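You operate a simulated robot arm through the tools that you are given. There is no shell and no other tool. Be economical: measure what you need, move in short steps, check, and stop when the job is done.

You are at the controls of a simulated two-armed robot. One attempt, no reset.

## Task
Take the lid off the blue jar and lay it down on the counter top.

It is judged by the outcome, as a careful person would: the job done as asked, and still so three seconds after it is handed in. It fails if anything else is knocked over, pushed out of place, dropped, spilled or broken. A push-on lid holds only when it is set on centred and level and pressed home; a screw cap is set on level and turned clockwise until tight.

## Robot
Two 7-joint arms with two-finger parallel grippers on one trunk, on a base that drives. Base frame: it is fixed to the floor where the robot stands at the start and does not move with it; the origin is under the middle of the robot, x ahead of it, y to its left, z up. Lengths are in mm, angles in degrees, forces in N, time in s.
The left shoulder is at the start at [62, 197, 1229], the right one opposite. With the tool pointing down near the work surface each hand reaches from about 300 to 720 mm from the robot's upright axis, wherever it stands, measured 20 degrees to its own side. Payload 1.57 kg a hand.
Tool frame (each hand has its own): the origin (TCP) lies between the finger pads and is the grasp point; the fingertips stand 30 mm ahead of it; z points along the fingers, y is the line along which they close. The gripper opens to 110 mm. The fingers are 24 mm wide and 12 mm thick; the gripper's body (48 by 112 mm) begins 78 mm behind the TCP.
Orientation is that of the tool frame in the base frame, as a unit quaternion [x, y, z, w]. With the fingers straight down and closing along the base's y, the tool's x points along the base's -x, its y along +y and its z along -z.

## Interface
- The arms move only by the tool servo_tool. It takes "left_deltas", "right_deltas" or both (then of equal length, played together; a hand with none holds still); each is a list of rows, each a list of 7 numbers: the shift along the tool's x, y, z in mm, then the turn, a rotation vector about the tool's x, y, z in degrees, then the opening, from 0 (shut) to 1 (fully open). In form: [[tx, ty, tz, ax, ay, az, gripper], ...]. A call has 1 to 20 rows; each row is the pose to reach, as a shift and turn from the pose commanded when the call began, along the tool's axes at that moment. A row lasts 0.2 s, in which the tool goes at most 50 mm and 8.6 degrees; a call with a longer step from one row to the next is refused whole, and so is a gripper value outside its range. Where a pose cannot be reached the arm comes as near as it can. A force on the tool above 40 N (or 10 N above the force at the start of the call, whichever is more), or a blocked arm, ends the call early, and 0.2 s more pass. Each finger travels about 72 mm/s and halts on what it meets, pressing with about 37 N; the grip force reading is that of the motor and also rises with nothing between the fingers. The clock runs only during rows and for 0.2 s after the last one: add rows that repeat a pose to give the fingers time. It gives the time, the measured TCP pose, the force on the tool (base axes), the opening and the grip force at its end, in the units of the frame above (readings bear some noise), with the torque about the TCP (base axes, N m) and any sound that the robot's microphone picked up.
- Cameras (640 x 400 px; columns grow to the right, rows downward): "scene" is now at [100.4, -7.9, 1805.5]; the picture's right is [-0.12, -0.99, 0.00], its down [-0.83, 0.10, -0.54] and it looks along [0.54, -0.07, -0.84] (base axes); focal length 287 px, centre (320, 200). "left" rides on the left gripper at [70, -16, -141] in its tool frame; the picture's right is [0.23, 0.97, 0.00], its down [-0.85, 0.20, -0.48] and it looks along [-0.47, 0.11, 0.88] (tool axes); focal length 222 px, centre (320, 200). "right" rides on the right gripper at [70, 16, -141] in its tool frame; the picture's right is [-0.23, 0.97, 0.00], its down [-0.85, -0.20, -0.48] and it looks along [-0.47, -0.11, 0.88] (tool axes); focal length 222 px, centre (320, 200). There is no depth. A picture from a camera that has moved, and an enlarged one, comes with that camera's place and axes in the base frame and with its lens.
- grab_frame(camera): a new picture of that camera. No time passes.
- lift_body(by): slides the trunk up (or, below 0, down) by that many mm; the arms and the scene camera ride with it, the base frame stays. It gives what a move gives, with no picture.
- steer(legs): drives the robot by 1 to 6 legs, each [ahead, left, turn to the left] in mm, mm and degrees, along the robot's own axes; the way and the turn of a leg run together, so that a leg with both is an arc; at most 1500 mm and 180 degrees a leg. The arms and the cameras ride along, it lands a little off, and it stops where it bumps. It gives what a move gives.
- pan_tilt(pan, tilt): turns the head with the scene camera to pan (to the left, within 86 degrees either way) and tilt (down, from -29 to 69), counted from straight ahead of the robot. It gives what a move gives.
- inspect(camera, box): a new picture of the part [left, top, right, bottom] of that camera's present view, enlarged. No time passes.
- close_job(): hands the job in; it is judged then, once.

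Work in short steps. Places have to be worked out from the pictures, the camera data and where the tool is seen: move nearer, look again, correct. Check each grasp and each placing, and mend what went wrong. You have 120 turns and 88 pictures in all, those below and enlarged ones among them. Open the grippers and draw the arms clear of the work before you hand the job in, unless the task says otherwise; then end with one line.

The tools are called after "Call:" by a JSON object that holds its "method" and its "body". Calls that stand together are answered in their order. servo_tool: Moves the arms, as the interface text tells. Its arguments: {"type":"object","properties":{"left_deltas":{"type":"array","items":{"type":"array","items":{"type":"number"}}},"right_deltas":{"type":"array","items":{"type":"array","items":{"type":"number"}}}},"required":[]} The other tools are called the same way: lift_body (by) slides the trunk up or down; steer (legs) drives the base; pan_tilt (pan, tilt) turns the head that bears the scene camera; grab_frame (camera) takes a picture; inspect (camera, box) takes an enlarged picture of a part of a camera's view; close_job () hands the job in.

At the start:

```text
clock: 0.0
left_tcp_pos: [414.9, 171.5, 1273.2]
left_tool_rot: [-0.001, 1.0, 0.0, -0.001]
left_wrist_force: [0.4, 0.5, -0.4]
left_ft_torque: [-0.01, -0.01, -0.01]
left_finger_gap: 109.8
left_gripper_force: 0.1
right_tcp_pos: [359.3, -130.0, 1296.6]
right_tool_rot: [-0.001, 1.0, 0.0, -0.001]
right_wrist_force: [0.1, 0.0, -0.5]
right_ft_torque: [0.0, -0.01, 0.02]
right_finger_gap: 110.2
right_gripper_force: 0.1
trunk travel left (down, up): [-825.0, 165.0]
robot x, y, heading: [1.0, -0.7, -0.1]
head pan, tilt: [-7.1, 57.2]
```

scene: 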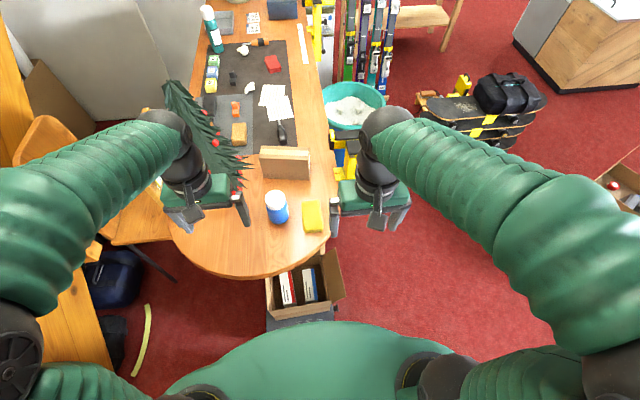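
right: 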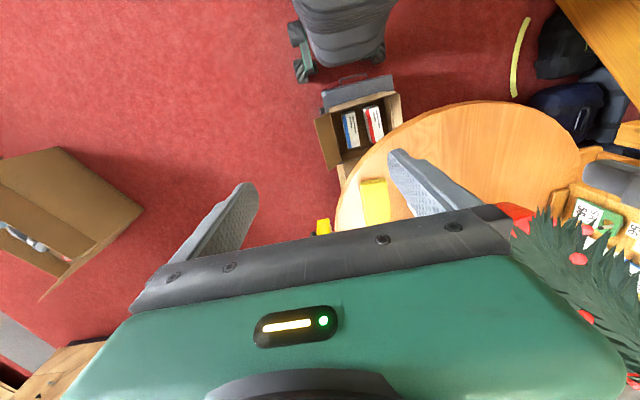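
left: 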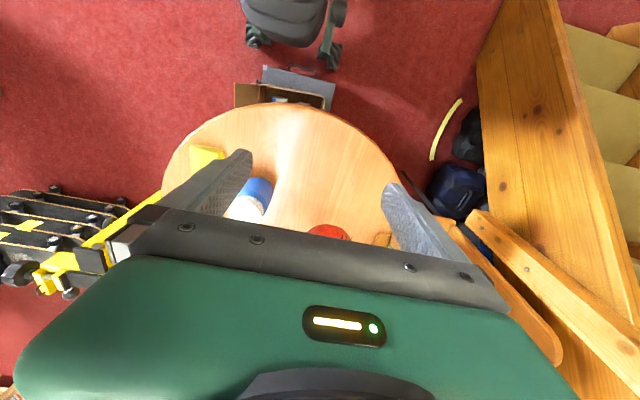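

I see a table with a blue/white jar-like item near its near end, and something red near it. I look closer.

Call:
{"method": "inspect", "body": {"camera": "scene", "box": [220, 130, 360, 260]}}

Call:
{"method": "inspect", "body": {"camera": "left", "box": [160, 90, 420, 260]}}

Call:
{"method": "inspect", "body": {"camera": "scene", "box": [150, 0, 350, 140]}}

```text
3.08 times, centred on (290, 195) of scene
camera zoom: at [100.4, -7.9, 1805.5], right [-0.12, -0.99, 0.0], down [-0.83, 0.1, -0.54], along [0.54, -0.07, -0.84], focal length 884 px, centre (412, 215)
```

zoom: 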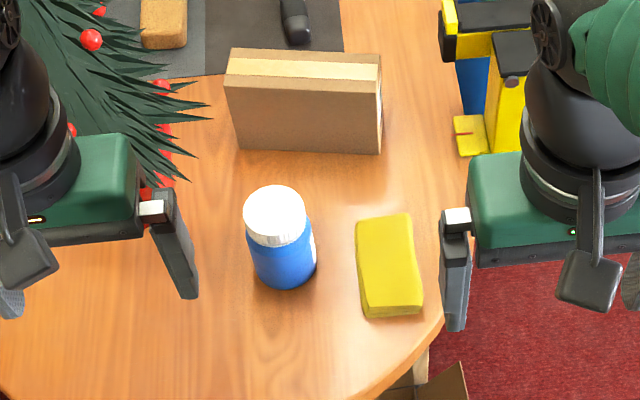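

```text
2.35 times, centred on (290, 175) of left
camera zoom: at [346.5, 156.2, 1414.6], right [-0.23, 0.97, 0.0], down [0.86, 0.2, 0.48], along [0.47, 0.11, -0.88], focal length 523 px, centre (391, 259)
```

zoom: 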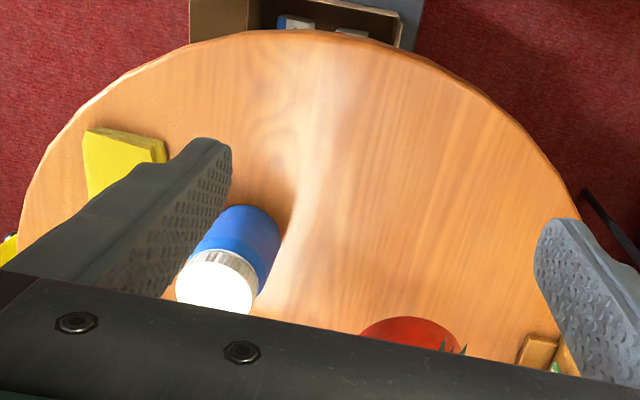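

```text
2.86 times, centred on (250, 70) of scene
camera zoom: at [100.4, -7.9, 1805.5], right [-0.12, -0.99, 0.0], down [-0.83, 0.1, -0.54], along [0.54, -0.07, -0.84], focal length 821 px, centre (520, 571)
```

zoom: 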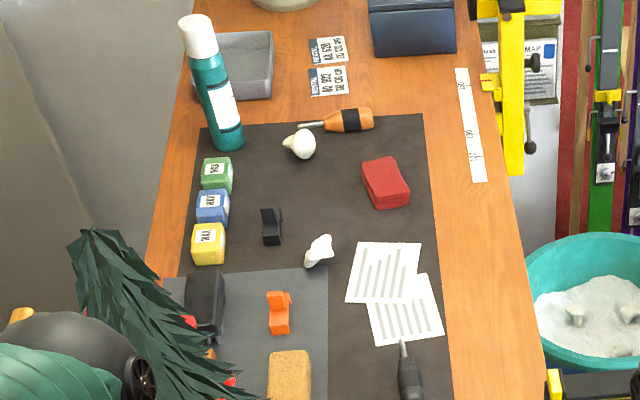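

The white-lidded blue jar stands at about (605, 68), lid top z≈1046, diameter ≈64. I zoom in tightly to learn the lid type.

Call:
{"method": "inspect", "body": {"camera": "scene", "box": [256, 180, 304, 230]}}

Call:
{"method": "inspect", "body": {"camera": "left", "box": [225, 170, 285, 220]}}

```text
8.00 times, centred on (280, 205) of scene
camera zoom: at [100.4, -7.9, 1805.5], right [-0.12, -0.99, 0.0], down [-0.83, 0.1, -0.54], along [0.54, -0.07, -0.84], focal length 2299 px, centre (640, 160)
```

zoom: 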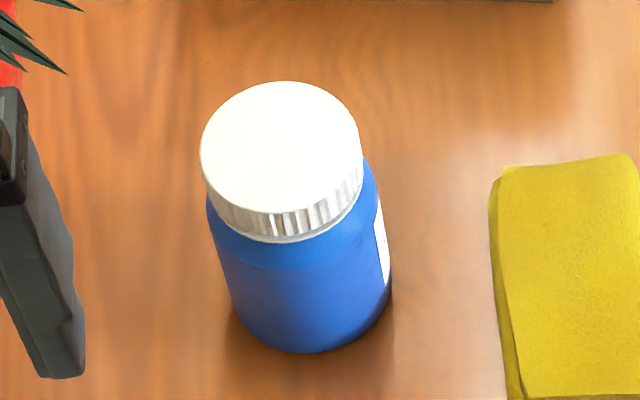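

```text
8.00 times, centred on (255, 195) of left
camera zoom: at [346.5, 156.2, 1414.6], right [-0.23, 0.97, 0.0], down [0.86, 0.2, 0.48], along [0.47, 0.11, -0.88], focal length 1777 px, centre (840, 240)
```

zoom: 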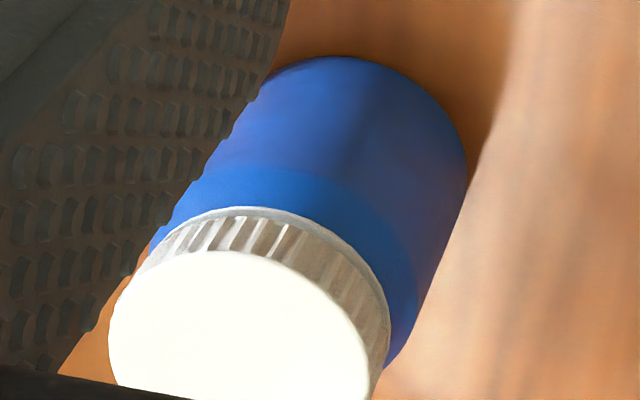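

The lid is a ribbed screw cap, so the left hand will hold the body (slanted approach from the near side) and the right will turn the cap from above. I move the left hand to a pregrasp 150 mm short of the jar.

Call:
{"method": "servo_tool", "body": {"left_deltas": [[-10, -9, 23, 0.8, -6.2, 1.75, 0.85], [-20, -18, 47, 1.6, -12.4, 3.5, 0.85], [-30, -27, 70, 2.4, -18.6, 5.25, 0.85], [-40, -37, 94, 3.25, -24.8, 7, 0.85], [-49, -46, 117, 4.1, -31.1, 8.75, 0.85], [-59, -55, 140, 4.9, -37.3, 10.5, 0.85], [-69, -64, 164, 5.7, -43.5, 12.25, 0.85], [-79, -73.5, 187, 6.5, -49.7, 14, 0.85], [-79, -73.5, 187, 6.5, -49.7, 14, 0.85]]}}

Call:
{"method": "grab_frame", "body": {"camera": "left"}}

Call:
{"method": "grab_frame", "body": {"camera": "scene"}}

```text
clock: 2.0
left_tcp_pos: [495.4, 97.7, 1086.0]
left_tool_rot: [0.118, 0.899, -0.055, 0.419]
left_wrist_force: [0.2, 0.2, -0.7]
left_ft_torque: [-0.01, 0.04, 0.0]
left_finger_gap: 93.4
left_gripper_force: 0.2
right_tcp_pos: [357.2, -128.6, 1294.7]
right_tool_rot: [0.0, 1.0, 0.0, -0.001]
right_wrist_force: [-0.1, -0.7, 0.2]
right_ft_torque: [0.01, 0.0, 0.0]
right_finger_gap: 110.0
right_gripper_force: 0.0
trunk travel left (down, up): [-825.0, 165.0]
robot x, y, heading: [2.4, -4.4, -0.1]
head pan, tilt: [-7.1, 57.2]
```

```text
79 pictures are left
camera left: at [343.8, 122.5, 1124.1], right [0.11, 0.98, -0.17], down [0.23, 0.14, 0.96], along [0.97, -0.15, -0.21], focal length 222 px, centre (320, 200)
```

left: 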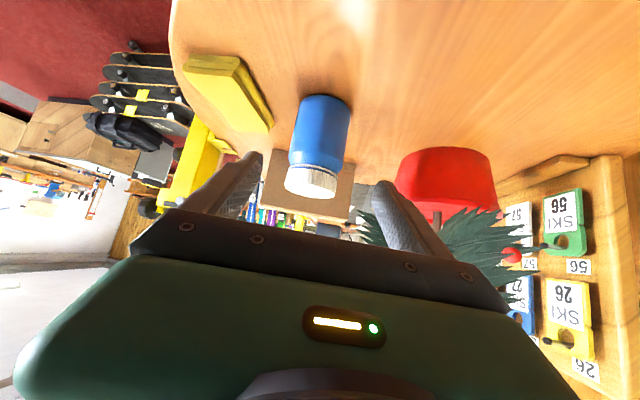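

```text
78 pictures are left
camera scene: at [100.6, -8.2, 1805.5], right [-0.12, -0.99, 0.0], down [-0.83, 0.1, -0.54], along [0.54, -0.07, -0.84], focal length 287 px, centre (320, 200)
```

scene: 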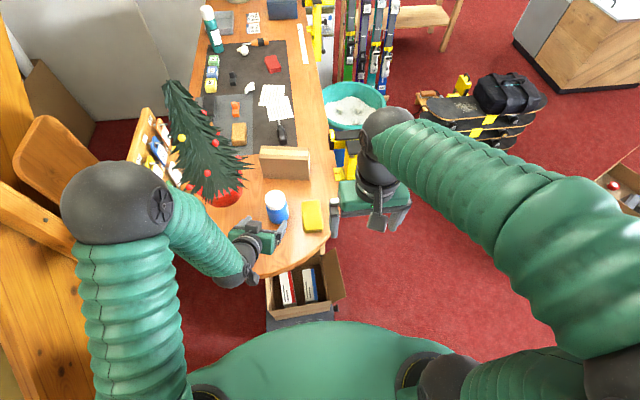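

The pregrasp was reached cleanly. I zoom in on the jar from the low view to get its base, top and centre.

Call:
{"method": "inspect", "body": {"camera": "left", "box": [260, 80, 380, 220]}}

Call:
{"method": "inspect", "body": {"camera": "scene", "box": [230, 180, 330, 260]}}

```text
2.86 times, centred on (320, 150) of left
camera zoom: at [343.8, 122.5, 1124.1], right [0.11, 0.98, -0.17], down [0.23, 0.14, 0.96], along [0.97, -0.15, -0.21], focal length 635 px, centre (320, 343)
```

zoom: 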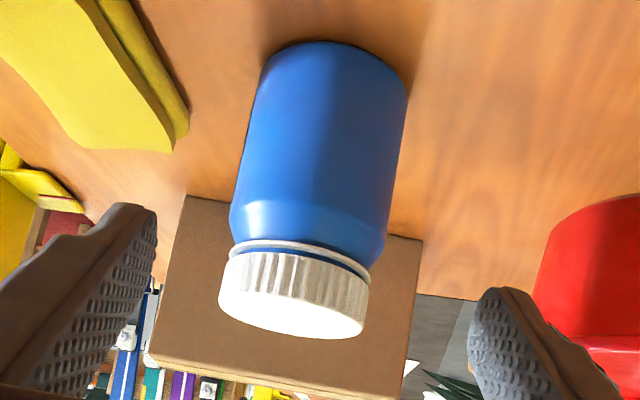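

```text
5.00 times, centred on (280, 220) of scene
camera zoom: at [100.6, -8.2, 1805.5], right [-0.12, -0.99, 0.0], down [-0.83, 0.1, -0.54], along [0.54, -0.07, -0.84], focal length 1437 px, centre (520, 100)
```

zoom: 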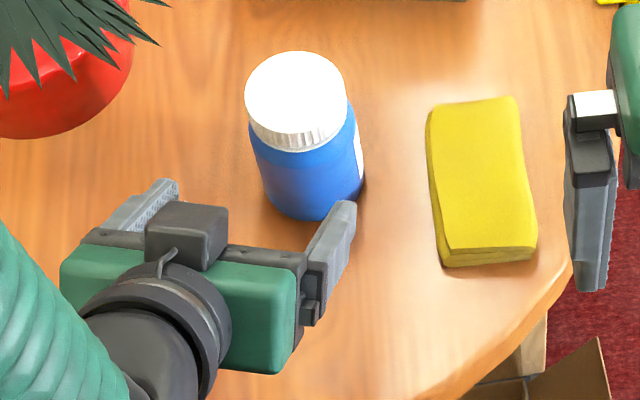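

Jar centre comes out at (608, 67.5), table z≈947, cap z≈1033–1050. I advance the left fingers around the body with a little margin, then check before closing.

Call:
{"method": "servo_tool", "body": {"left_deltas": [[1, 0, 28, 0, 0, 0, 0.85], [2, 0, 56, 0, 0, 0, 0.85], [3.5, 0, 84, 0, 0, 0, 0.85], [5, 0, 112, 0, 0, 0, 0.85], [6, 0, 137, 0, 0, 0, 0.85], [6, 0, 137, 0, 0, 0, 0.85]]}}

Call:
{"method": "inspect", "body": {"camera": "left", "box": [180, 60, 460, 260]}}

Call:
{"method": "inspect", "body": {"camera": "scene", "box": [230, 170, 330, 250]}}

```text
clock: 3.4
left_tcp_pos: [592.7, 72.0, 994.2]
left_tool_rot: [0.118, 0.899, -0.055, 0.419]
left_wrist_force: [-0.1, 0.2, 0.0]
left_ft_torque: [0.01, -0.03, -0.02]
left_finger_gap: 93.4
left_gripper_force: 0.1
right_tcp_pos: [357.3, -129.5, 1294.6]
right_tool_rot: [0.0, 1.0, 0.0, 0.0]
right_wrist_force: [0.2, 0.4, 1.0]
right_ft_torque: [0.02, 0.03, 0.02]
right_finger_gap: 110.0
right_gripper_force: 0.1
trunk travel left (down, up): [-825.0, 165.0]
robot x, y, heading: [-5.0, -2.7, 0.3]
head pan, tilt: [-7.1, 57.2]
```

```text
2.00 times, centred on (320, 160) of left
camera zoom: at [438.9, 95.8, 1031.7], right [0.11, 0.98, -0.17], down [0.23, 0.14, 0.96], along [0.97, -0.15, -0.21], focal length 444 px, centre (320, 280)
```

zoom: 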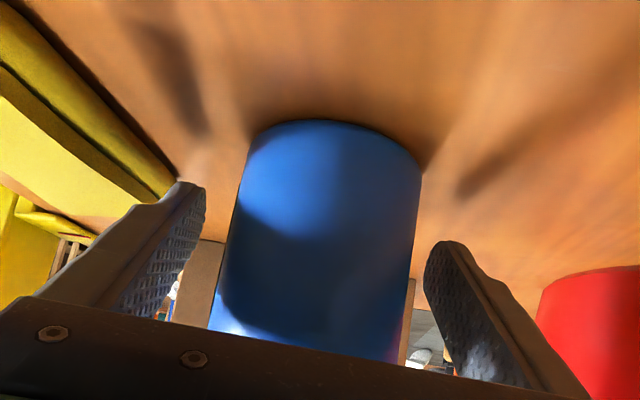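

```text
5.00 times, centred on (280, 210) of scene
camera zoom: at [100.8, -8.4, 1805.5], right [-0.12, -0.99, 0.0], down [-0.83, 0.1, -0.54], along [0.54, -0.07, -0.84], focal length 1437 px, centre (520, 150)
```

zoom: 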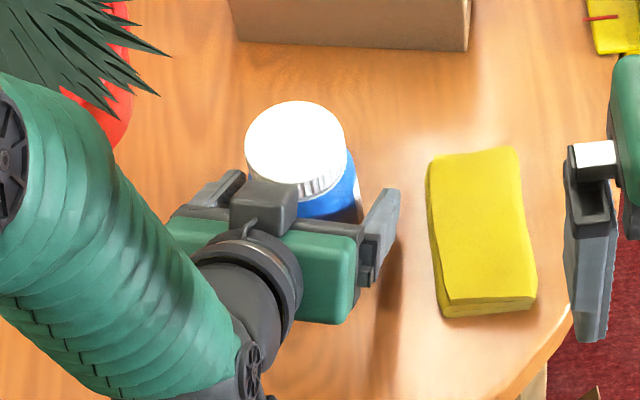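

The body is centred between the left fingers, with the tips clear of the table. I close the left hand on the body.

Call:
{"method": "servo_tool", "body": {"left_deltas": [[0, 0, 0, 0, 0, 0, 0.7], [0, 0, 0, 0, 0, 0, 0.5], [0, 0, 0, 0, 0, 0, 0.3], [0, 0, 0, 0, 0, 0, 0.3]]}}

Call:
{"method": "inspect", "body": {"camera": "left", "box": [180, 60, 460, 260]}}

Call:
{"method": "inspect", "body": {"camera": "scene", "box": [230, 170, 330, 250]}}

Call:
{"method": "grab_frame", "body": {"camera": "right"}}

```text
clock: 4.4
left_tcp_pos: [591.5, 72.6, 994.2]
left_tool_rot: [0.118, 0.899, -0.055, 0.418]
left_wrist_force: [-0.9, 0.6, 0.2]
left_ft_torque: [-0.03, 0.0, -0.01]
left_finger_gap: 62.6
left_gripper_force: 37.1
right_tcp_pos: [358.3, -129.8, 1295.6]
right_tool_rot: [0.001, 1.0, 0.0, 0.0]
right_wrist_force: [0.0, 0.3, -0.4]
right_ft_torque: [-0.02, 0.0, 0.0]
right_finger_gap: 109.9
right_gripper_force: 0.0
trunk travel left (down, up): [-825.0, 165.0]
robot x, y, heading: [-3.5, 0.8, -0.1]
head pan, tilt: [-7.1, 57.2]
```

```text
2.00 times, centred on (320, 160) of left
camera zoom: at [439.3, 96.0, 1031.4], right [0.11, 0.98, -0.17], down [0.23, 0.14, 0.96], along [0.97, -0.15, -0.21], focal length 444 px, centre (320, 280)
```

zoom: 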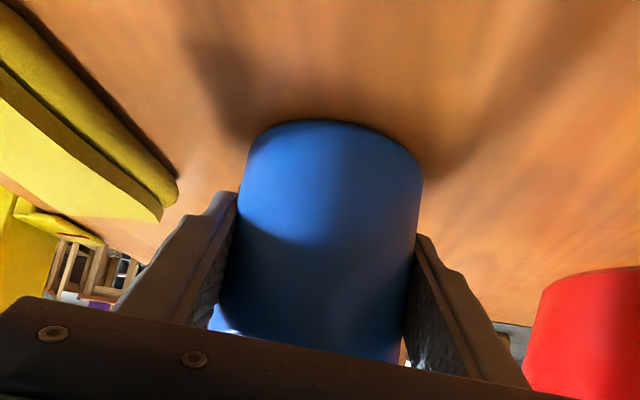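

```text
5.00 times, centred on (280, 210) of scene
camera zoom: at [101.6, -8.3, 1805.5], right [-0.12, -0.99, 0.0], down [-0.84, 0.1, -0.54], along [0.54, -0.07, -0.84], focal length 1437 px, centre (520, 150)
```

zoom: 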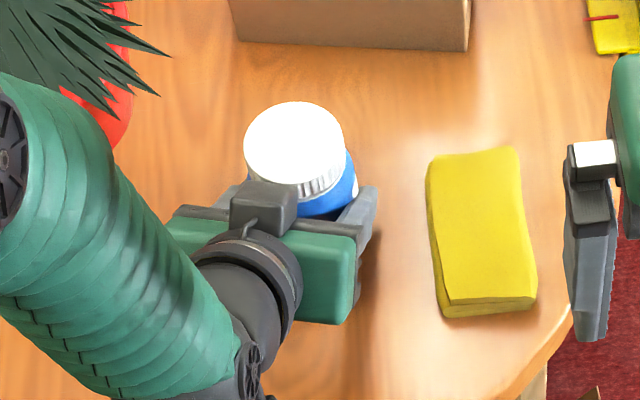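

```text
71 pictures are left
camera right: at [287.4, -114.2, 1436.6], right [0.23, 0.97, 0.0], down [0.86, -0.2, 0.48], along [0.47, -0.11, -0.88], focal length 222 px, centre (320, 200)
```

right: 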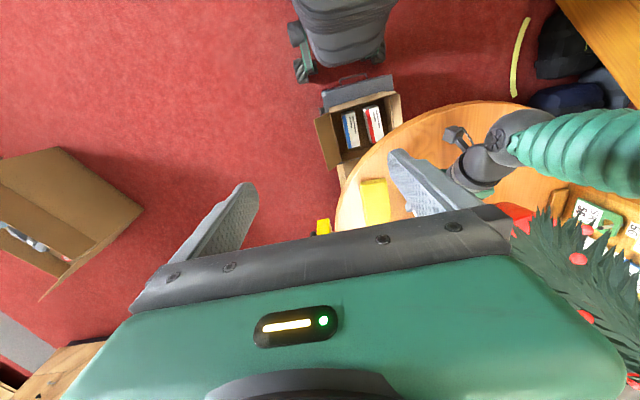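

The left hand has the body firmly (63 mm, axis at about (609, 68)). I bring the right hand high above the cap, turned clockwise 60° to leave room for a counter-clockwise sweep.

Call:
{"method": "servo_tool", "body": {"right_deltas": [[-31, 25, 0, 0, 0, 7.5, 0.9], [-63, 49, 0, 0, 0, 15, 0.9], [-94, 74, 0, 0, 0, 22.5, 0.9], [-126, 99, 0, 0, 0, 30, 0.9], [-157, 124, 0, 0, 0, 37.5, 0.9], [-188, 148, 0, 0, 0, 45, 0.9], [-220, 173, 0, 0, 0, 52.5, 0.9], [-251, 198, 0, 0, 0, 60, 0.9], [-251, 198, 0, 0, 0, 60, 0.9]]}}

Call:
{"method": "grab_frame", "body": {"camera": "right"}}

Call:
{"method": "grab_frame", "body": {"camera": "scene"}}

```text
clock: 6.4
left_tcp_pos: [590.7, 72.2, 993.9]
left_tool_rot: [0.117, 0.899, -0.054, 0.418]
left_wrist_force: [0.6, 0.5, 0.4]
left_ft_torque: [0.0, -0.01, 0.04]
left_finger_gap: 62.5
left_gripper_force: 37.1
right_tcp_pos: [593.5, 61.6, 1291.5]
right_tool_rot: [0.501, 0.866, -0.001, -0.001]
right_wrist_force: [-0.8, 0.4, 0.2]
right_ft_torque: [0.01, 0.02, 0.01]
right_finger_gap: 99.0
right_gripper_force: 0.1
right hand out of reach, approached as far as the arm can: row 8, 9
trunk travel left (down, up): [-825.0, 165.0]
robot x, y, heading: [-4.1, -1.7, 0.2]
head pan, tilt: [-7.1, 57.2]
```

```text
70 pictures are left
camera right: at [571.2, 129.7, 1431.8], right [0.96, 0.29, 0.0], down [0.25, -0.84, 0.48], along [0.14, -0.46, -0.88], focal length 222 px, centre (320, 200)
```

right: 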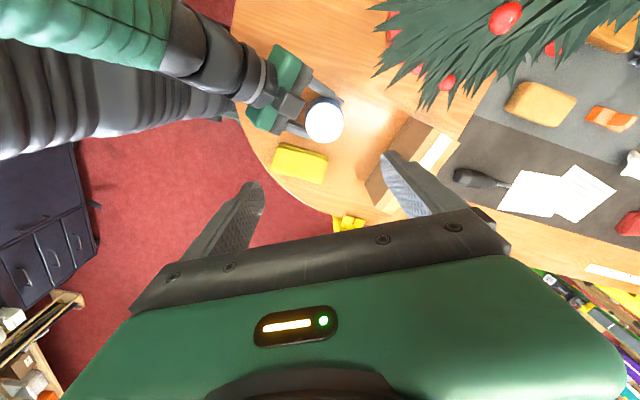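

```text
69 pictures are left
camera scene: at [102.0, -7.0, 1805.4], right [-0.12, -0.99, 0.0], down [-0.84, 0.1, -0.54], along [0.54, -0.07, -0.84], focal length 287 px, centre (320, 200)
```

scene: 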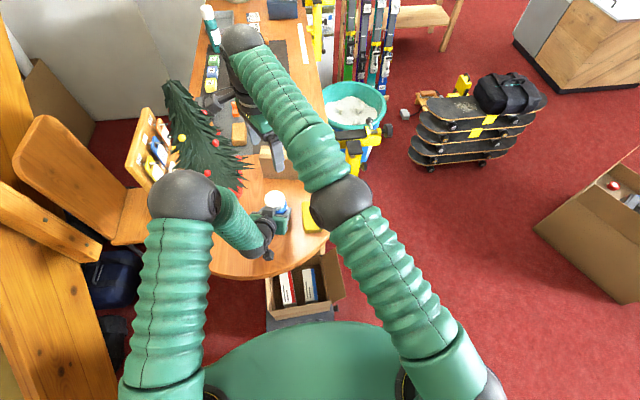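

The arm is short of the target by 15 mm at this height; lower it should reach. I descend 160 mm and check the readings.

Call:
{"method": "servo_tool", "body": {"right_deltas": [[0, 0, 32, 0, 0, 0, 0.9], [0, 0, 64, 0, 0, 0, 0.9], [0, 0, 96, 0, 0, 0, 0.9], [0, 0, 128, 0, 0, 0, 0.9], [0, 0, 160, 0, 0, 0, 0.9], [0, 0, 160, 0, 0, 0, 0.9]]}}

Call:
{"method": "grab_frame", "body": {"camera": "right"}}

Call:
{"method": "grab_frame", "body": {"camera": "scene"}}

```text
clock: 7.8
left_tcp_pos: [591.4, 72.2, 993.8]
left_tool_rot: [0.118, 0.899, -0.055, 0.418]
left_wrist_force: [-0.8, 0.2, 0.0]
left_ft_torque: [0.03, 0.0, 0.01]
left_finger_gap: 62.6
left_gripper_force: 37.0
right_tcp_pos: [590.4, 59.0, 1127.2]
right_tool_rot: [0.5, 0.866, -0.001, 0.0]
right_wrist_force: [0.3, -0.2, -0.1]
right_ft_torque: [0.01, -0.03, -0.02]
right_finger_gap: 99.2
right_gripper_force: 0.0
trunk travel left (down, up): [-825.0, 165.0]
robot x, y, heading: [0.3, -2.1, 0.1]
head pan, tilt: [-7.1, 57.2]
```

```text
68 pictures are left
camera right: at [568.3, 126.3, 1268.3], right [0.96, 0.29, 0.0], down [0.26, -0.84, 0.48], along [0.14, -0.46, -0.88], focal length 222 px, centre (320, 200)
```

right: 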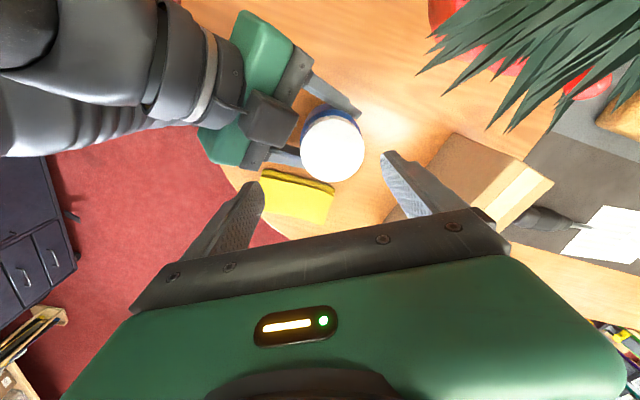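

```text
67 pictures are left
camera scene: at [103.5, -6.8, 1805.4], right [-0.12, -0.99, 0.0], down [-0.84, 0.1, -0.54], along [0.53, -0.07, -0.84], focal length 287 px, centre (320, 200)
```

scene: 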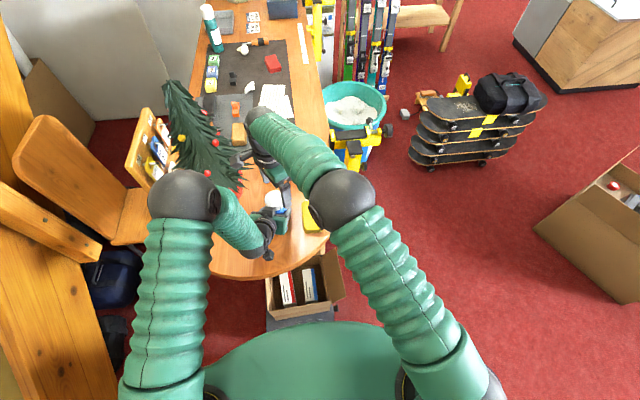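

The commanded pose is now what was attained. I zoom the right camera to measure the cap relative to the hand.

Call:
{"method": "inspect", "body": {"camera": "right", "box": [230, 80, 430, 220]}}

Call:
{"method": "inspect", "body": {"camera": "scene", "box": [230, 160, 330, 240]}}

```text
2.86 times, centred on (330, 150) of right
camera zoom: at [568.3, 126.3, 1268.3], right [0.96, 0.29, 0.0], down [0.26, -0.84, 0.48], along [0.14, -0.46, -0.88], focal length 635 px, centre (291, 343)
```

zoom: 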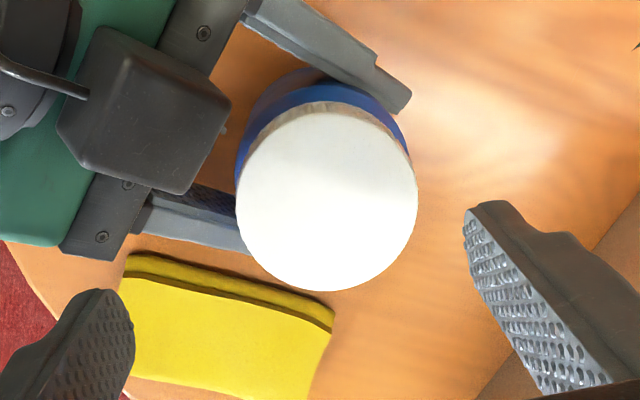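

```text
5.00 times, centred on (280, 200) of scene
camera zoom: at [103.5, -6.8, 1805.4], right [-0.12, -0.99, 0.0], down [-0.84, 0.1, -0.54], along [0.53, -0.07, -0.84], focal length 1437 px, centre (520, 200)
```

zoom: 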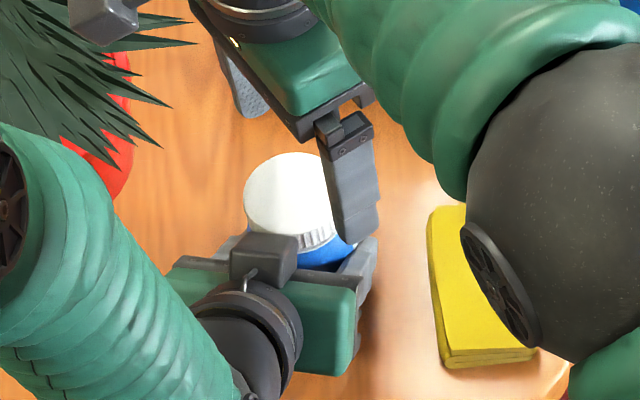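

The right camera puts the cap axis at (598.5, 70.7), in line with the left grip plane; the scene camera's rounding is coarser, so I trust this. To keep the right fingers off the left ones I start at closing azimuth 45° with an 80 mm opening.

Call:
{"method": "servo_tool", "body": {"right_deltas": [[3, 6.5, 0, 0, 0, -7.5, 0.73], [6.1, 12.9, 0, 0, 0, -15, 0.73], [6.1, 12.9, 0, 0, 0, -15, 0.73], [6.1, 12.9, 25, 0, 0, -15, 0.73], [6.1, 12.9, 25, 0, 0, -15, 0.73]]}}

Call:
{"method": "inspect", "body": {"camera": "right", "box": [180, 60, 460, 260]}}

Call:
{"method": "inspect", "body": {"camera": "scene", "box": [230, 160, 330, 240]}}

```text
clock: 9.0
left_tcp_pos: [591.4, 73.1, 992.5]
left_tool_rot: [0.118, 0.899, -0.055, 0.418]
left_wrist_force: [0.3, -0.2, -0.2]
left_ft_torque: [-0.02, 0.01, -0.03]
left_finger_gap: 62.6
left_gripper_force: 37.1
right_tcp_pos: [598.6, 71.7, 1102.9]
right_tool_rot: [0.383, 0.924, -0.001, 0.0]
right_wrist_force: [0.1, 0.6, -1.3]
right_ft_torque: [0.01, -0.02, -0.01]
right_finger_gap: 80.2
right_gripper_force: 0.1
trunk travel left (down, up): [-825.0, 165.0]
robot x, y, heading: [0.7, -1.9, -0.0]
head pan, tilt: [-7.1, 57.2]
```

```text
2.00 times, centred on (320, 160) of right
camera zoom: at [559.7, 132.1, 1244.7], right [0.85, 0.53, 0.0], down [0.46, -0.75, 0.48], along [0.25, -0.41, -0.88], focal length 444 px, centre (320, 280)
```

zoom: 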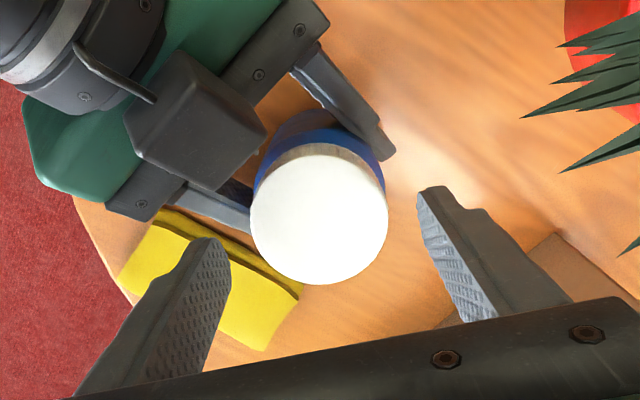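

```text
5.00 times, centred on (280, 200) of scene
camera zoom: at [103.6, -6.7, 1805.4], right [-0.12, -0.99, 0.0], down [-0.84, 0.1, -0.54], along [0.53, -0.07, -0.84], focal length 1437 px, centre (520, 200)
```

zoom: 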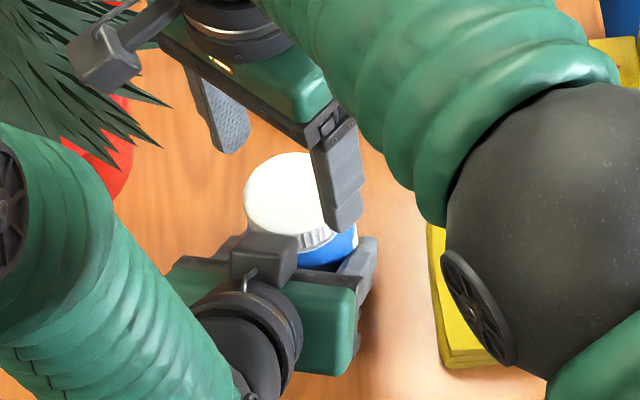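

The cap is centred under the right hand. I turn 8° more for clearance from the left finger, narrow to 77 mm, and descend so the fingertips stop around z≈1037.

Call:
{"method": "servo_tool", "body": {"right_deltas": [[0, 0, 0, 0, 0, -8, 0.7], [0, 0, 12, 0, 0, -8, 0.7], [0, 0, 24, 0, 0, -8, 0.7], [0, 0, 36, 0, 0, -8, 0.7], [0, 0, 36, 0, 0, -8, 0.7]]}}

Call:
{"method": "inspect", "body": {"camera": "right", "box": [180, 60, 460, 260]}}

Call:
{"method": "inspect", "body": {"camera": "scene", "box": [240, 170, 320, 230]}}

```text
clock: 10.2
left_tcp_pos: [590.8, 73.8, 994.0]
left_tool_rot: [0.117, 0.899, -0.055, 0.419]
left_wrist_force: [-0.6, 0.3, 0.1]
left_ft_torque: [0.0, 0.0, 0.0]
left_finger_gap: 62.6
left_gripper_force: 37.5
right_tcp_pos: [599.2, 72.3, 1066.7]
right_tool_rot: [0.317, 0.948, 0.0, 0.0]
right_wrist_force: [-0.7, -0.3, 0.2]
right_ft_torque: [0.01, 0.0, 0.02]
right_finger_gap: 76.9
right_gripper_force: 0.0
trunk travel left (down, up): [-825.0, 165.0]
robot x, y, heading: [-0.4, 0.1, 0.1]
head pan, tilt: [-7.1, 57.2]
```

```text
2.00 times, centred on (320, 160) of right
camera zoom: at [552.1, 127.0, 1207.7], right [0.77, 0.64, 0.0], down [0.56, -0.67, 0.48], along [0.31, -0.37, -0.88], focal length 444 px, centre (320, 280)
```

zoom: 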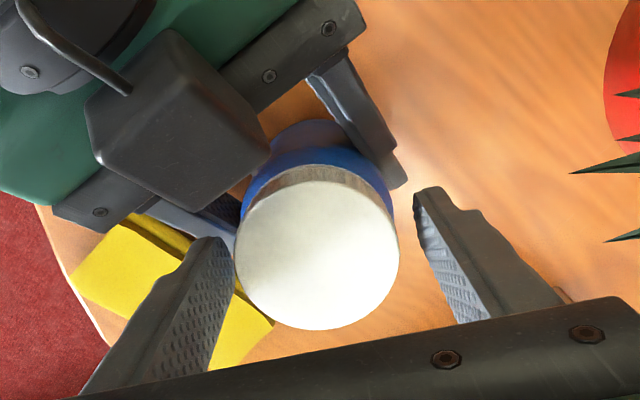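

```text
6.67 times, centred on (280, 200) of scene
camera zoom: at [103.7, -6.7, 1805.3], right [-0.12, -0.99, 0.0], down [-0.84, 0.1, -0.54], along [0.53, -0.07, -0.84], focal length 1916 px, centre (587, 200)
```

zoom: 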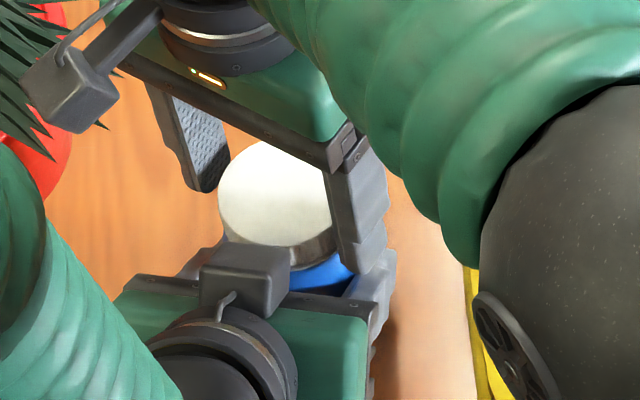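

The cap sits about 2–3 mm off the hand axis. I correct by that and close the right hand on the cap.

Call:
{"method": "servo_tool", "body": {"right_deltas": [[-2.5, -2, 0, 0, 0, 0, 0.7], [-2.5, -2, 0, 0, 0, 0, 0.6], [-2.5, -2, 0, 0, 0, 0, 0.5], [-2.5, -2, 0, 0, 0, 0, 0.4], [-2.5, -2, 0, 0, 0, 0, 0.4]]}}

Call:
{"method": "inspect", "body": {"camera": "right", "box": [180, 60, 460, 260]}}

```text
clock: 11.4
left_tcp_pos: [592.2, 73.7, 994.0]
left_tool_rot: [0.119, 0.899, -0.055, 0.418]
left_wrist_force: [-2.9, -1.9, -0.5]
left_ft_torque: [0.05, -0.23, -0.19]
left_finger_gap: 62.5
left_gripper_force: 37.1
right_tcp_pos: [599.9, 69.7, 1066.0]
right_tool_rot: [0.317, 0.948, -0.001, 0.0]
right_wrist_force: [3.4, 2.1, -1.8]
right_ft_torque: [0.03, -0.04, 0.16]
right_finger_gap: 60.7
right_gripper_force: 37.1
trunk travel left (down, up): [-825.0, 165.0]
robot x, y, heading: [-0.0, -0.3, 0.1]
head pan, tilt: [-7.1, 57.2]
```

```text
2.00 times, centred on (320, 160) of right
camera zoom: at [553.1, 124.1, 1207.7], right [0.77, 0.64, 0.0], down [0.56, -0.67, 0.48], along [0.31, -0.37, -0.88], focal length 444 px, centre (320, 280)
```

zoom: 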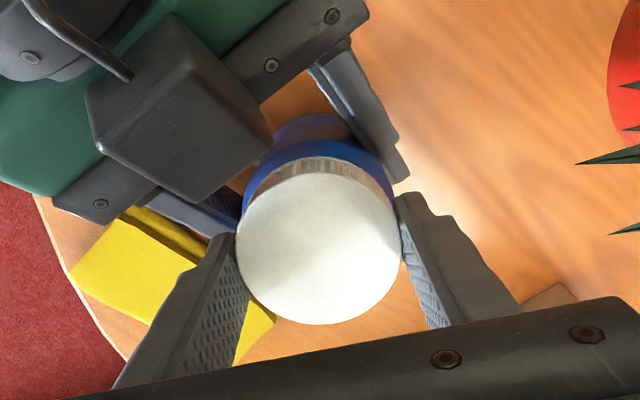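

Cap gripped (60.7 mm, 37 N) with low side forces. I turn counter-clockwise 50° in small steps, with a slight rise.

Call:
{"method": "servo_tool", "body": {"right_deltas": [[0, 0, 0, 0, 0, -5, 0.4], [0, 0, 0, 0, 0, -10, 0.4], [0, 0, 0, 0, 0, -15, 0.4], [0, 0, 0, 0, 0, -20, 0.4], [0, 0, 0, 0, 0, -25, 0.4], [0, 0, 0, 0, 0, -30, 0.4], [0, 0, 0, 0, 0, -35, 0.4], [0, 0, 0, 0, 0, -40, 0.4], [0, 0, 0, 0, 0, -45, 0.4], [0, 0, 0, 0, 0, -50, 0.4]]}}

Call:
{"method": "inspect", "body": {"camera": "right", "box": [180, 60, 460, 260]}}

Call:
{"method": "inspect", "body": {"camera": "left", "box": [180, 60, 460, 260]}}

```text
clock: 13.6
left_tcp_pos: [591.8, 71.6, 992.9]
left_tool_rot: [0.118, 0.899, -0.055, 0.418]
left_wrist_force: [-5.0, -12.9, 0.4]
left_ft_torque: [0.67, -0.22, -0.07]
left_finger_gap: 62.8
left_gripper_force: 37.2
right_tcp_pos: [600.9, 70.5, 1067.3]
right_tool_rot: [-0.113, 0.994, 0.001, 0.0]
right_wrist_force: [3.5, 11.4, -0.1]
right_ft_torque: [0.22, -0.08, -0.02]
right_finger_gap: 59.9
right_gripper_force: 37.5
trunk travel left (down, up): [-825.0, 165.0]
robot x, y, heading: [-2.5, 1.2, 0.1]
head pan, tilt: [-7.1, 57.2]
```

```text
2.00 times, centred on (320, 160) of right
camera zoom: at [527.6, 69.8, 1208.1], right [0.0, 1.0, 0.0], down [0.88, 0.0, 0.48], along [0.48, 0.0, -0.88], focal length 444 px, centre (320, 280)
```

zoom: 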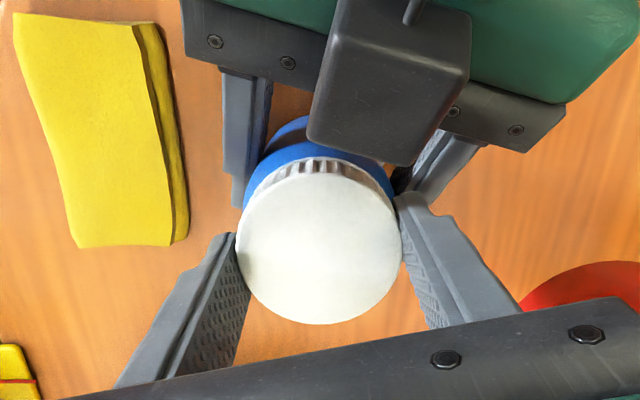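

```text
2.00 times, centred on (320, 160) of left
camera zoom: at [439.3, 96.4, 1031.4], right [0.11, 0.98, -0.17], down [0.23, 0.15, 0.96], along [0.97, -0.15, -0.21], focal length 444 px, centre (320, 280)
```

zoom: 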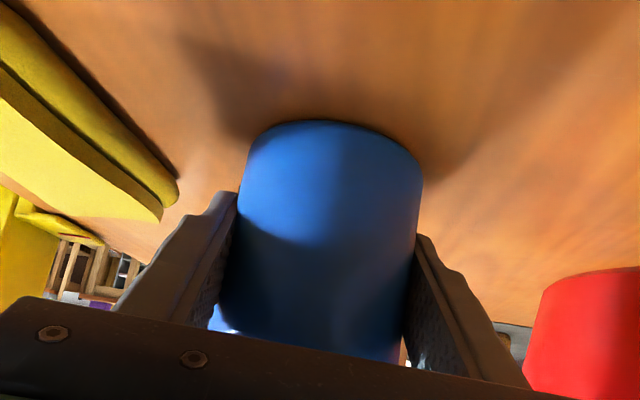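

Turning met almost no torque at the end (0.02 N m), so the cap moved freely. I test with a gentle 4 mm lift watching the force.

Call:
{"method": "servo_tool", "body": {"right_deltas": [[0, 0, -1, 0, 0, 0, 0.4], [0, 0, -2, 0, 0, 0, 0.4], [0, 0, -3, 0, 0, 0, 0.4], [0, 0, -4, 0, 0, 0, 0.4]]}}

Call:
{"method": "inspect", "body": {"camera": "scene", "box": [240, 170, 320, 230]}}

```text
clock: 14.6
left_tcp_pos: [592.5, 72.5, 994.9]
left_tool_rot: [0.119, 0.898, -0.057, 0.42]
left_wrist_force: [-17.4, -16.0, 23.3]
left_ft_torque: [0.7, -0.82, -0.2]
left_finger_gap: 63.0
left_gripper_force: 37.0
right_tcp_pos: [599.5, 69.1, 1069.0]
right_tool_rot: [-0.112, 0.994, 0.0, 0.0]
right_wrist_force: [17.3, 16.7, -24.3]
right_ft_torque: [0.41, -0.67, 0.05]
right_finger_gap: 60.1
right_gripper_force: 37.4
trunk travel left (down, up): [-825.0, 165.0]
robot x, y, heading: [-2.9, 0.3, -0.2]
head pan, tilt: [-7.1, 57.2]
```

```text
6.67 times, centred on (280, 200) of scene
camera zoom: at [103.8, -6.8, 1805.3], right [-0.12, -0.99, 0.0], down [-0.84, 0.1, -0.54], along [0.53, -0.07, -0.84], focal length 1916 px, centre (587, 200)
```

zoom: 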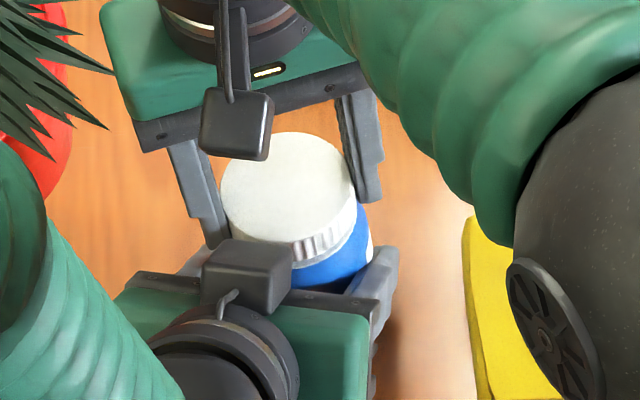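

It is still threaded (24 N at 2 mm lift). I ease down, open, rewind 50° clockwise and regrip for another turn.

Call:
{"method": "servo_tool", "body": {"right_deltas": [[0, 0, 2, 0, 0, 0, 0.4], [0, 0, 3.5, 0, 0, 0, 0.4], [0, 1, 3.5, 0, 0, 0, 0.55], [0, 1, 3.5, 0, 0, 0, 0.7], [0, 1, 3.5, 0, 0, 0, 0.7], [0, 1, 3.5, 0, 0, 8, 0.7], [0, 1, 3.5, 0, 0, 16, 0.7], [0, 1, 3.5, 0, 0, 24, 0.7], [0, 1, 3.5, 0, 0, 32, 0.7], [0, 1, 3.5, 0, 0, 40, 0.7], [0, 1, 3.5, 0, 0, 50, 0.7]]}}

```text
refused: row 11 steps farther than a row can; nothing moved
```

Row 11 was too large a step; I resend with even steps.

Call:
{"method": "servo_tool", "body": {"right_deltas": [[0, 0, 2, 0, 0, 0, 0.4], [0, 0, 3.5, 0, 0, 0, 0.4], [0, 1, 3.5, 0, 0, 0, 0.55], [0, 1, 3.5, 0, 0, 0, 0.7], [0, 1, 3.5, 0, 0, 0, 0.7], [0, 1, 3.5, 0, 0, 8, 0.7], [0, 1, 3.5, 0, 0, 16, 0.7], [0, 1, 3.5, 0, 0, 24, 0.7], [0, 1, 3.5, 0, 0, 32, 0.7], [0, 1, 3.5, 0, 0, 40, 0.7], [0, 1, 3.5, 0, 0, 48, 0.7], [0, 1, 3.5, 0, 0, 50, 0.7]]}}

Call:
{"method": "inspect", "body": {"camera": "right", "box": [180, 60, 460, 260]}}

```text
clock: 17.2
left_tcp_pos: [591.0, 73.1, 992.9]
left_tool_rot: [0.118, 0.898, -0.056, 0.419]
left_wrist_force: [0.2, 0.0, -0.3]
left_ft_torque: [0.01, 0.0, -0.03]
left_finger_gap: 62.6
left_gripper_force: 37.4
right_tcp_pos: [599.6, 70.5, 1067.7]
right_tool_rot: [0.317, 0.948, 0.0, -0.001]
right_wrist_force: [-0.5, 0.0, 0.3]
right_ft_torque: [0.0, 0.02, 0.01]
right_finger_gap: 76.9
right_gripper_force: 0.0
trunk travel left (down, up): [-825.0, 165.0]
robot x, y, heading: [1.1, -0.6, -0.2]
head pan, tilt: [-7.1, 57.2]
```

```text
2.00 times, centred on (320, 160) of right
camera zoom: at [552.9, 125.1, 1209.0], right [0.77, 0.64, 0.0], down [0.56, -0.67, 0.48], along [0.31, -0.37, -0.88], focal length 444 px, centre (320, 280)
```

zoom: 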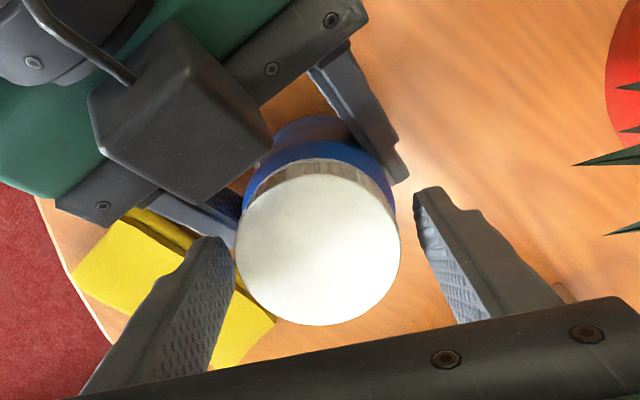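

Still centred. I close and turn another 50° counter-clockwise.

Call:
{"method": "servo_tool", "body": {"right_deltas": [[0, 0, 0, 0, 0, 0, 0.55], [0, 0, 0, 0, 0, 0, 0.4], [0, 0, 0, 0, 0, 0, 0.4], [0, 0, 0, 0, 0, -5, 0.4], [0, 0, 0, 0, 0, -10, 0.4], [0, 0, 0, 0, 0, -15, 0.4], [0, 0, 0, 0, 0, -20, 0.4], [0, 0, 0, 0, 0, -25, 0.4], [0, 0, 0, 0, 0, -30, 0.4], [0, 0, 0, 0, 0, -35, 0.4], [0, 0, 0, 0, 0, -40, 0.4], [0, 0, 0, 0, 0, -45, 0.4], [0, 0, 0, 0, 0, -50, 0.4]]}}

Call:
{"method": "inspect", "body": {"camera": "right", "box": [180, 60, 460, 260]}}

```text
clock: 20.0
left_tcp_pos: [592.5, 71.5, 993.4]
left_tool_rot: [0.119, 0.898, -0.056, 0.419]
left_wrist_force: [3.2, -4.3, -3.3]
left_ft_torque: [0.42, 0.29, -0.04]
left_finger_gap: 62.6
left_gripper_force: 36.8
right_tcp_pos: [600.0, 70.0, 1069.1]
right_tool_rot: [-0.115, 0.993, -0.001, -0.001]
right_wrist_force: [-2.8, 5.8, 4.5]
right_ft_torque: [-0.02, 0.01, -0.02]
right_finger_gap: 61.1
right_gripper_force: 37.1
trunk travel left (down, up): [-825.0, 165.0]
robot x, y, heading: [-0.1, -0.8, 0.2]
head pan, tilt: [-7.1, 57.2]
```

```text
2.00 times, centred on (320, 160) of right
camera zoom: at [527.2, 70.0, 1209.1], right [0.0, 1.0, 0.0], down [0.88, 0.0, 0.48], along [0.48, 0.0, -0.88], focal length 444 px, centre (320, 280)
```

zoom: 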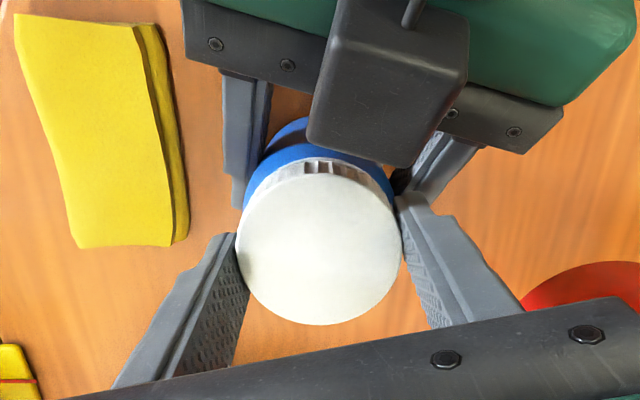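

The cap now pushes up on the hand (+4.5 N): it is climbing. Another gentle lift test.

Call:
{"method": "servo_tool", "body": {"right_deltas": [[0, 0, -1, 0, 0, 0, 0.4], [0, 0, -2, 0, 0, 0, 0.4], [0, 0, -3, 0, 0, 0, 0.4], [0, 0, -4, 0, 0, 0, 0.4]]}}

```text
clock: 21.0
left_tcp_pos: [593.1, 71.8, 996.2]
left_tool_rot: [0.118, 0.898, -0.055, 0.42]
left_wrist_force: [-14.1, -10.0, 21.8]
left_ft_torque: [0.47, -0.78, -0.08]
left_finger_gap: 62.7
left_gripper_force: 36.6
right_tcp_pos: [600.0, 71.5, 1069.8]
right_tool_rot: [-0.114, 0.994, -0.001, 0.0]
right_wrist_force: [14.9, 9.7, -23.8]
right_ft_torque: [0.25, -0.54, 0.01]
right_finger_gap: 61.3
right_gripper_force: 37.0
trunk travel left (down, up): [-825.0, 165.0]
robot x, y, heading: [3.4, -1.0, 0.2]
head pan, tilt: [-7.1, 57.2]
```

Still threaded. One combined call: ease down 3 mm (net 1 mm up), open, rewind, regrip, turn 50°.

Call:
{"method": "servo_tool", "body": {"right_deltas": [[0, 0, 3, 0, 0, 0, 0.4], [0, 0, 3, 0, 0, 0, 0.55], [0, 0, 3, 0, 0, 0, 0.7], [0, 0, 3, 0, 0, 0, 0.7], [0, 0, 3, 0, 0, 7, 0.7], [0, 0, 3, 0, 0, 14, 0.7], [0, 0, 3, 0, 0, 21, 0.7], [0, 0, 3, 0, 0, 28, 0.7], [0, 0, 3, 0, 0, 35, 0.7], [0, 0, 3, 0, 0, 42, 0.7], [0, 0, 3, 0, 0, 50, 0.7], [0, 0, 3, 0, 0, 50, 0.55], [0, 0, 3, 0, 0, 50, 0.4], [0, 0, 3, 0, 0, 50, 0.4], [0, 0, 3, 0, 0, 42, 0.4], [0, 0, 3, 0, 0, 34, 0.4], [0, 0, 3, 0, 0, 26, 0.4], [0, 0, 3, 0, 0, 18, 0.4], [0, 0, 3, 0, 0, 10, 0.4], [0, 0, 3, 0, 0, 2, 0.4]]}}

Call:
{"method": "servo_tool", "body": {"right_deltas": [[0, 0, -1, 0, 0, 0, 0.4], [0, 0, -2, 0, 0, 0, 0.4], [0, 0, -3, 0, 0, 0, 0.4]]}}

Call:
{"method": "inspect", "body": {"camera": "scene", "box": [240, 170, 320, 230]}}

```text
clock: 25.2
left_tcp_pos: [592.4, 72.5, 994.6]
left_tool_rot: [0.118, 0.899, -0.056, 0.418]
left_wrist_force: [-0.8, -4.6, -2.1]
left_ft_torque: [0.61, 0.11, 0.0]
left_finger_gap: 62.2
left_gripper_force: 36.3
right_tcp_pos: [598.8, 71.1, 1068.3]
right_tool_rot: [-0.098, 0.995, -0.001, 0.0]
right_wrist_force: [0.0, 4.0, 2.2]
right_ft_torque: [-0.25, -0.08, -0.01]
right_finger_gap: 59.4
right_gripper_force: 37.4
trunk travel left (down, up): [-825.0, 165.0]
robot x, y, heading: [-1.8, 0.8, -0.2]
head pan, tilt: [-7.1, 57.2]
```

```text
clock: 26.0
left_tcp_pos: [592.4, 70.2, 994.3]
left_tool_rot: [0.119, 0.898, -0.056, 0.419]
left_wrist_force: [-13.9, -7.3, 15.6]
left_ft_torque: [0.39, -0.6, -0.09]
left_finger_gap: 62.7
left_gripper_force: 37.2
right_tcp_pos: [601.0, 70.0, 1070.3]
right_tool_rot: [-0.096, 0.995, -0.001, 0.0]
right_wrist_force: [14.0, 7.3, -18.4]
right_ft_torque: [0.17, -0.52, 0.02]
right_finger_gap: 59.6
right_gripper_force: 36.4
trunk travel left (down, up): [-825.0, 165.0]
robot x, y, heading: [0.8, -1.2, -0.1]
head pan, tilt: [-7.1, 57.2]
```

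```text
6.67 times, centred on (280, 200) of scene
camera zoom: at [103.8, -6.8, 1805.3], right [-0.12, -0.99, 0.0], down [-0.84, 0.1, -0.54], along [0.53, -0.07, -0.84], focal length 1916 px, centre (587, 200)
```

zoom: 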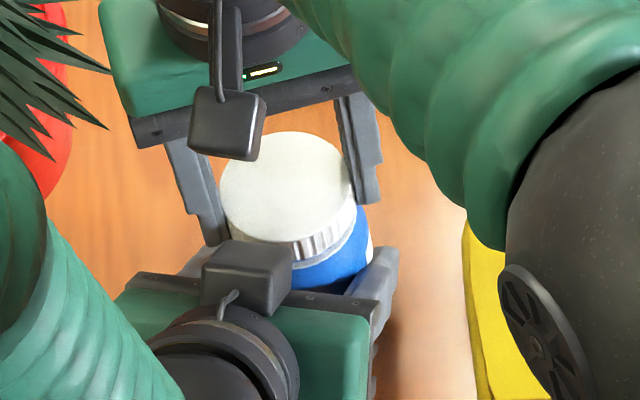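

Cap still threaded but turning freely (~146° so far). I continue with more cycles, easing upward 1 mm each.

Call:
{"method": "servo_tool", "body": {"right_deltas": [[0, 0, 2, 0, 0, 0, 0.4], [0, 0, 2, 0, 0, 0, 0.55], [0, 0, 2, 0, 0, 0, 0.7], [0, 0, 2, 0, 0, 0, 0.7], [0, 0, 2, 0, 0, 7, 0.7], [0, 0, 2, 0, 0, 14, 0.7], [0, 0, 2, 0, 0, 21, 0.7], [0, 0, 2, 0, 0, 28, 0.7], [0, 0, 2, 0, 0, 35, 0.7], [0, 0, 2, 0, 0, 42, 0.7], [0, 0, 2, 0, 0, 49, 0.7], [0, 0, 2, 0, 0, 49, 0.55], [0, 0, 2, 0, 0, 49, 0.4], [0, 0, 2, 0, 0, 49, 0.4], [0, 0, 2, 0, 0, 41, 0.4], [0, 0, 2, 0, 0, 33, 0.4], [0, 0, 2, 0, 0, 25, 0.4], [0, 0, 2, 0, 0, 17, 0.4], [0, 0, 2, 0, 0, 9, 0.4], [0, 0, 2, 0, 0, 1, 0.4]]}}

Call:
{"method": "servo_tool", "body": {"right_deltas": [[0, 0, -1, 0, 0, 0, 0.4], [0, 0, -2, 0, 0, 0, 0.4], [0, 0, -3, 0, 0, 0, 0.4]]}}

Call:
{"method": "inspect", "body": {"camera": "right", "box": [180, 60, 460, 260]}}

```text
clock: 30.2
left_tcp_pos: [590.9, 71.5, 994.4]
left_tool_rot: [0.119, 0.899, -0.056, 0.418]
left_wrist_force: [-3.0, -4.2, -1.0]
left_ft_torque: [0.36, -0.23, 0.0]
left_finger_gap: 62.5
left_gripper_force: 37.3
right_tcp_pos: [599.4, 70.2, 1070.1]
right_tool_rot: [-0.089, 0.996, -0.001, 0.0]
right_wrist_force: [3.6, 3.6, -1.6]
right_ft_torque: [-0.01, -0.04, -0.01]
right_finger_gap: 61.0
right_gripper_force: 37.4
trunk travel left (down, up): [-825.0, 165.0]
robot x, y, heading: [-0.3, -2.5, 0.2]
head pan, tilt: [-7.1, 57.2]
```

```text
clock: 31.0
left_tcp_pos: [592.6, 71.8, 994.9]
left_tool_rot: [0.118, 0.898, -0.056, 0.421]
left_wrist_force: [-16.4, -6.6, 20.7]
left_ft_torque: [0.31, -0.81, -0.09]
left_finger_gap: 62.5
left_gripper_force: 36.4
right_tcp_pos: [599.9, 69.8, 1071.5]
right_tool_rot: [-0.087, 0.996, 0.0, 0.001]
right_wrist_force: [15.8, 6.7, -23.2]
right_ft_torque: [0.11, -0.52, 0.02]
right_finger_gap: 61.2
right_gripper_force: 37.7
trunk travel left (down, up): [-825.0, 165.0]
robot x, y, heading: [0.4, -2.9, -0.2]
head pan, tilt: [-7.1, 57.2]
```

```text
2.00 times, centred on (320, 160) of right
camera zoom: at [527.5, 73.6, 1212.9], right [0.05, 1.0, 0.0], down [0.88, -0.05, 0.48], along [0.48, -0.03, -0.88], focal length 444 px, centre (320, 280)
```

zoom: 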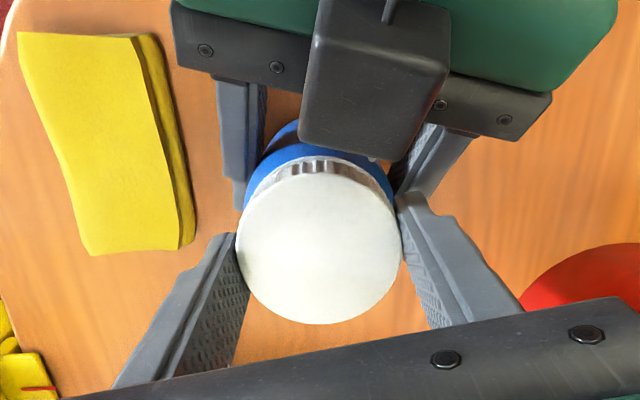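

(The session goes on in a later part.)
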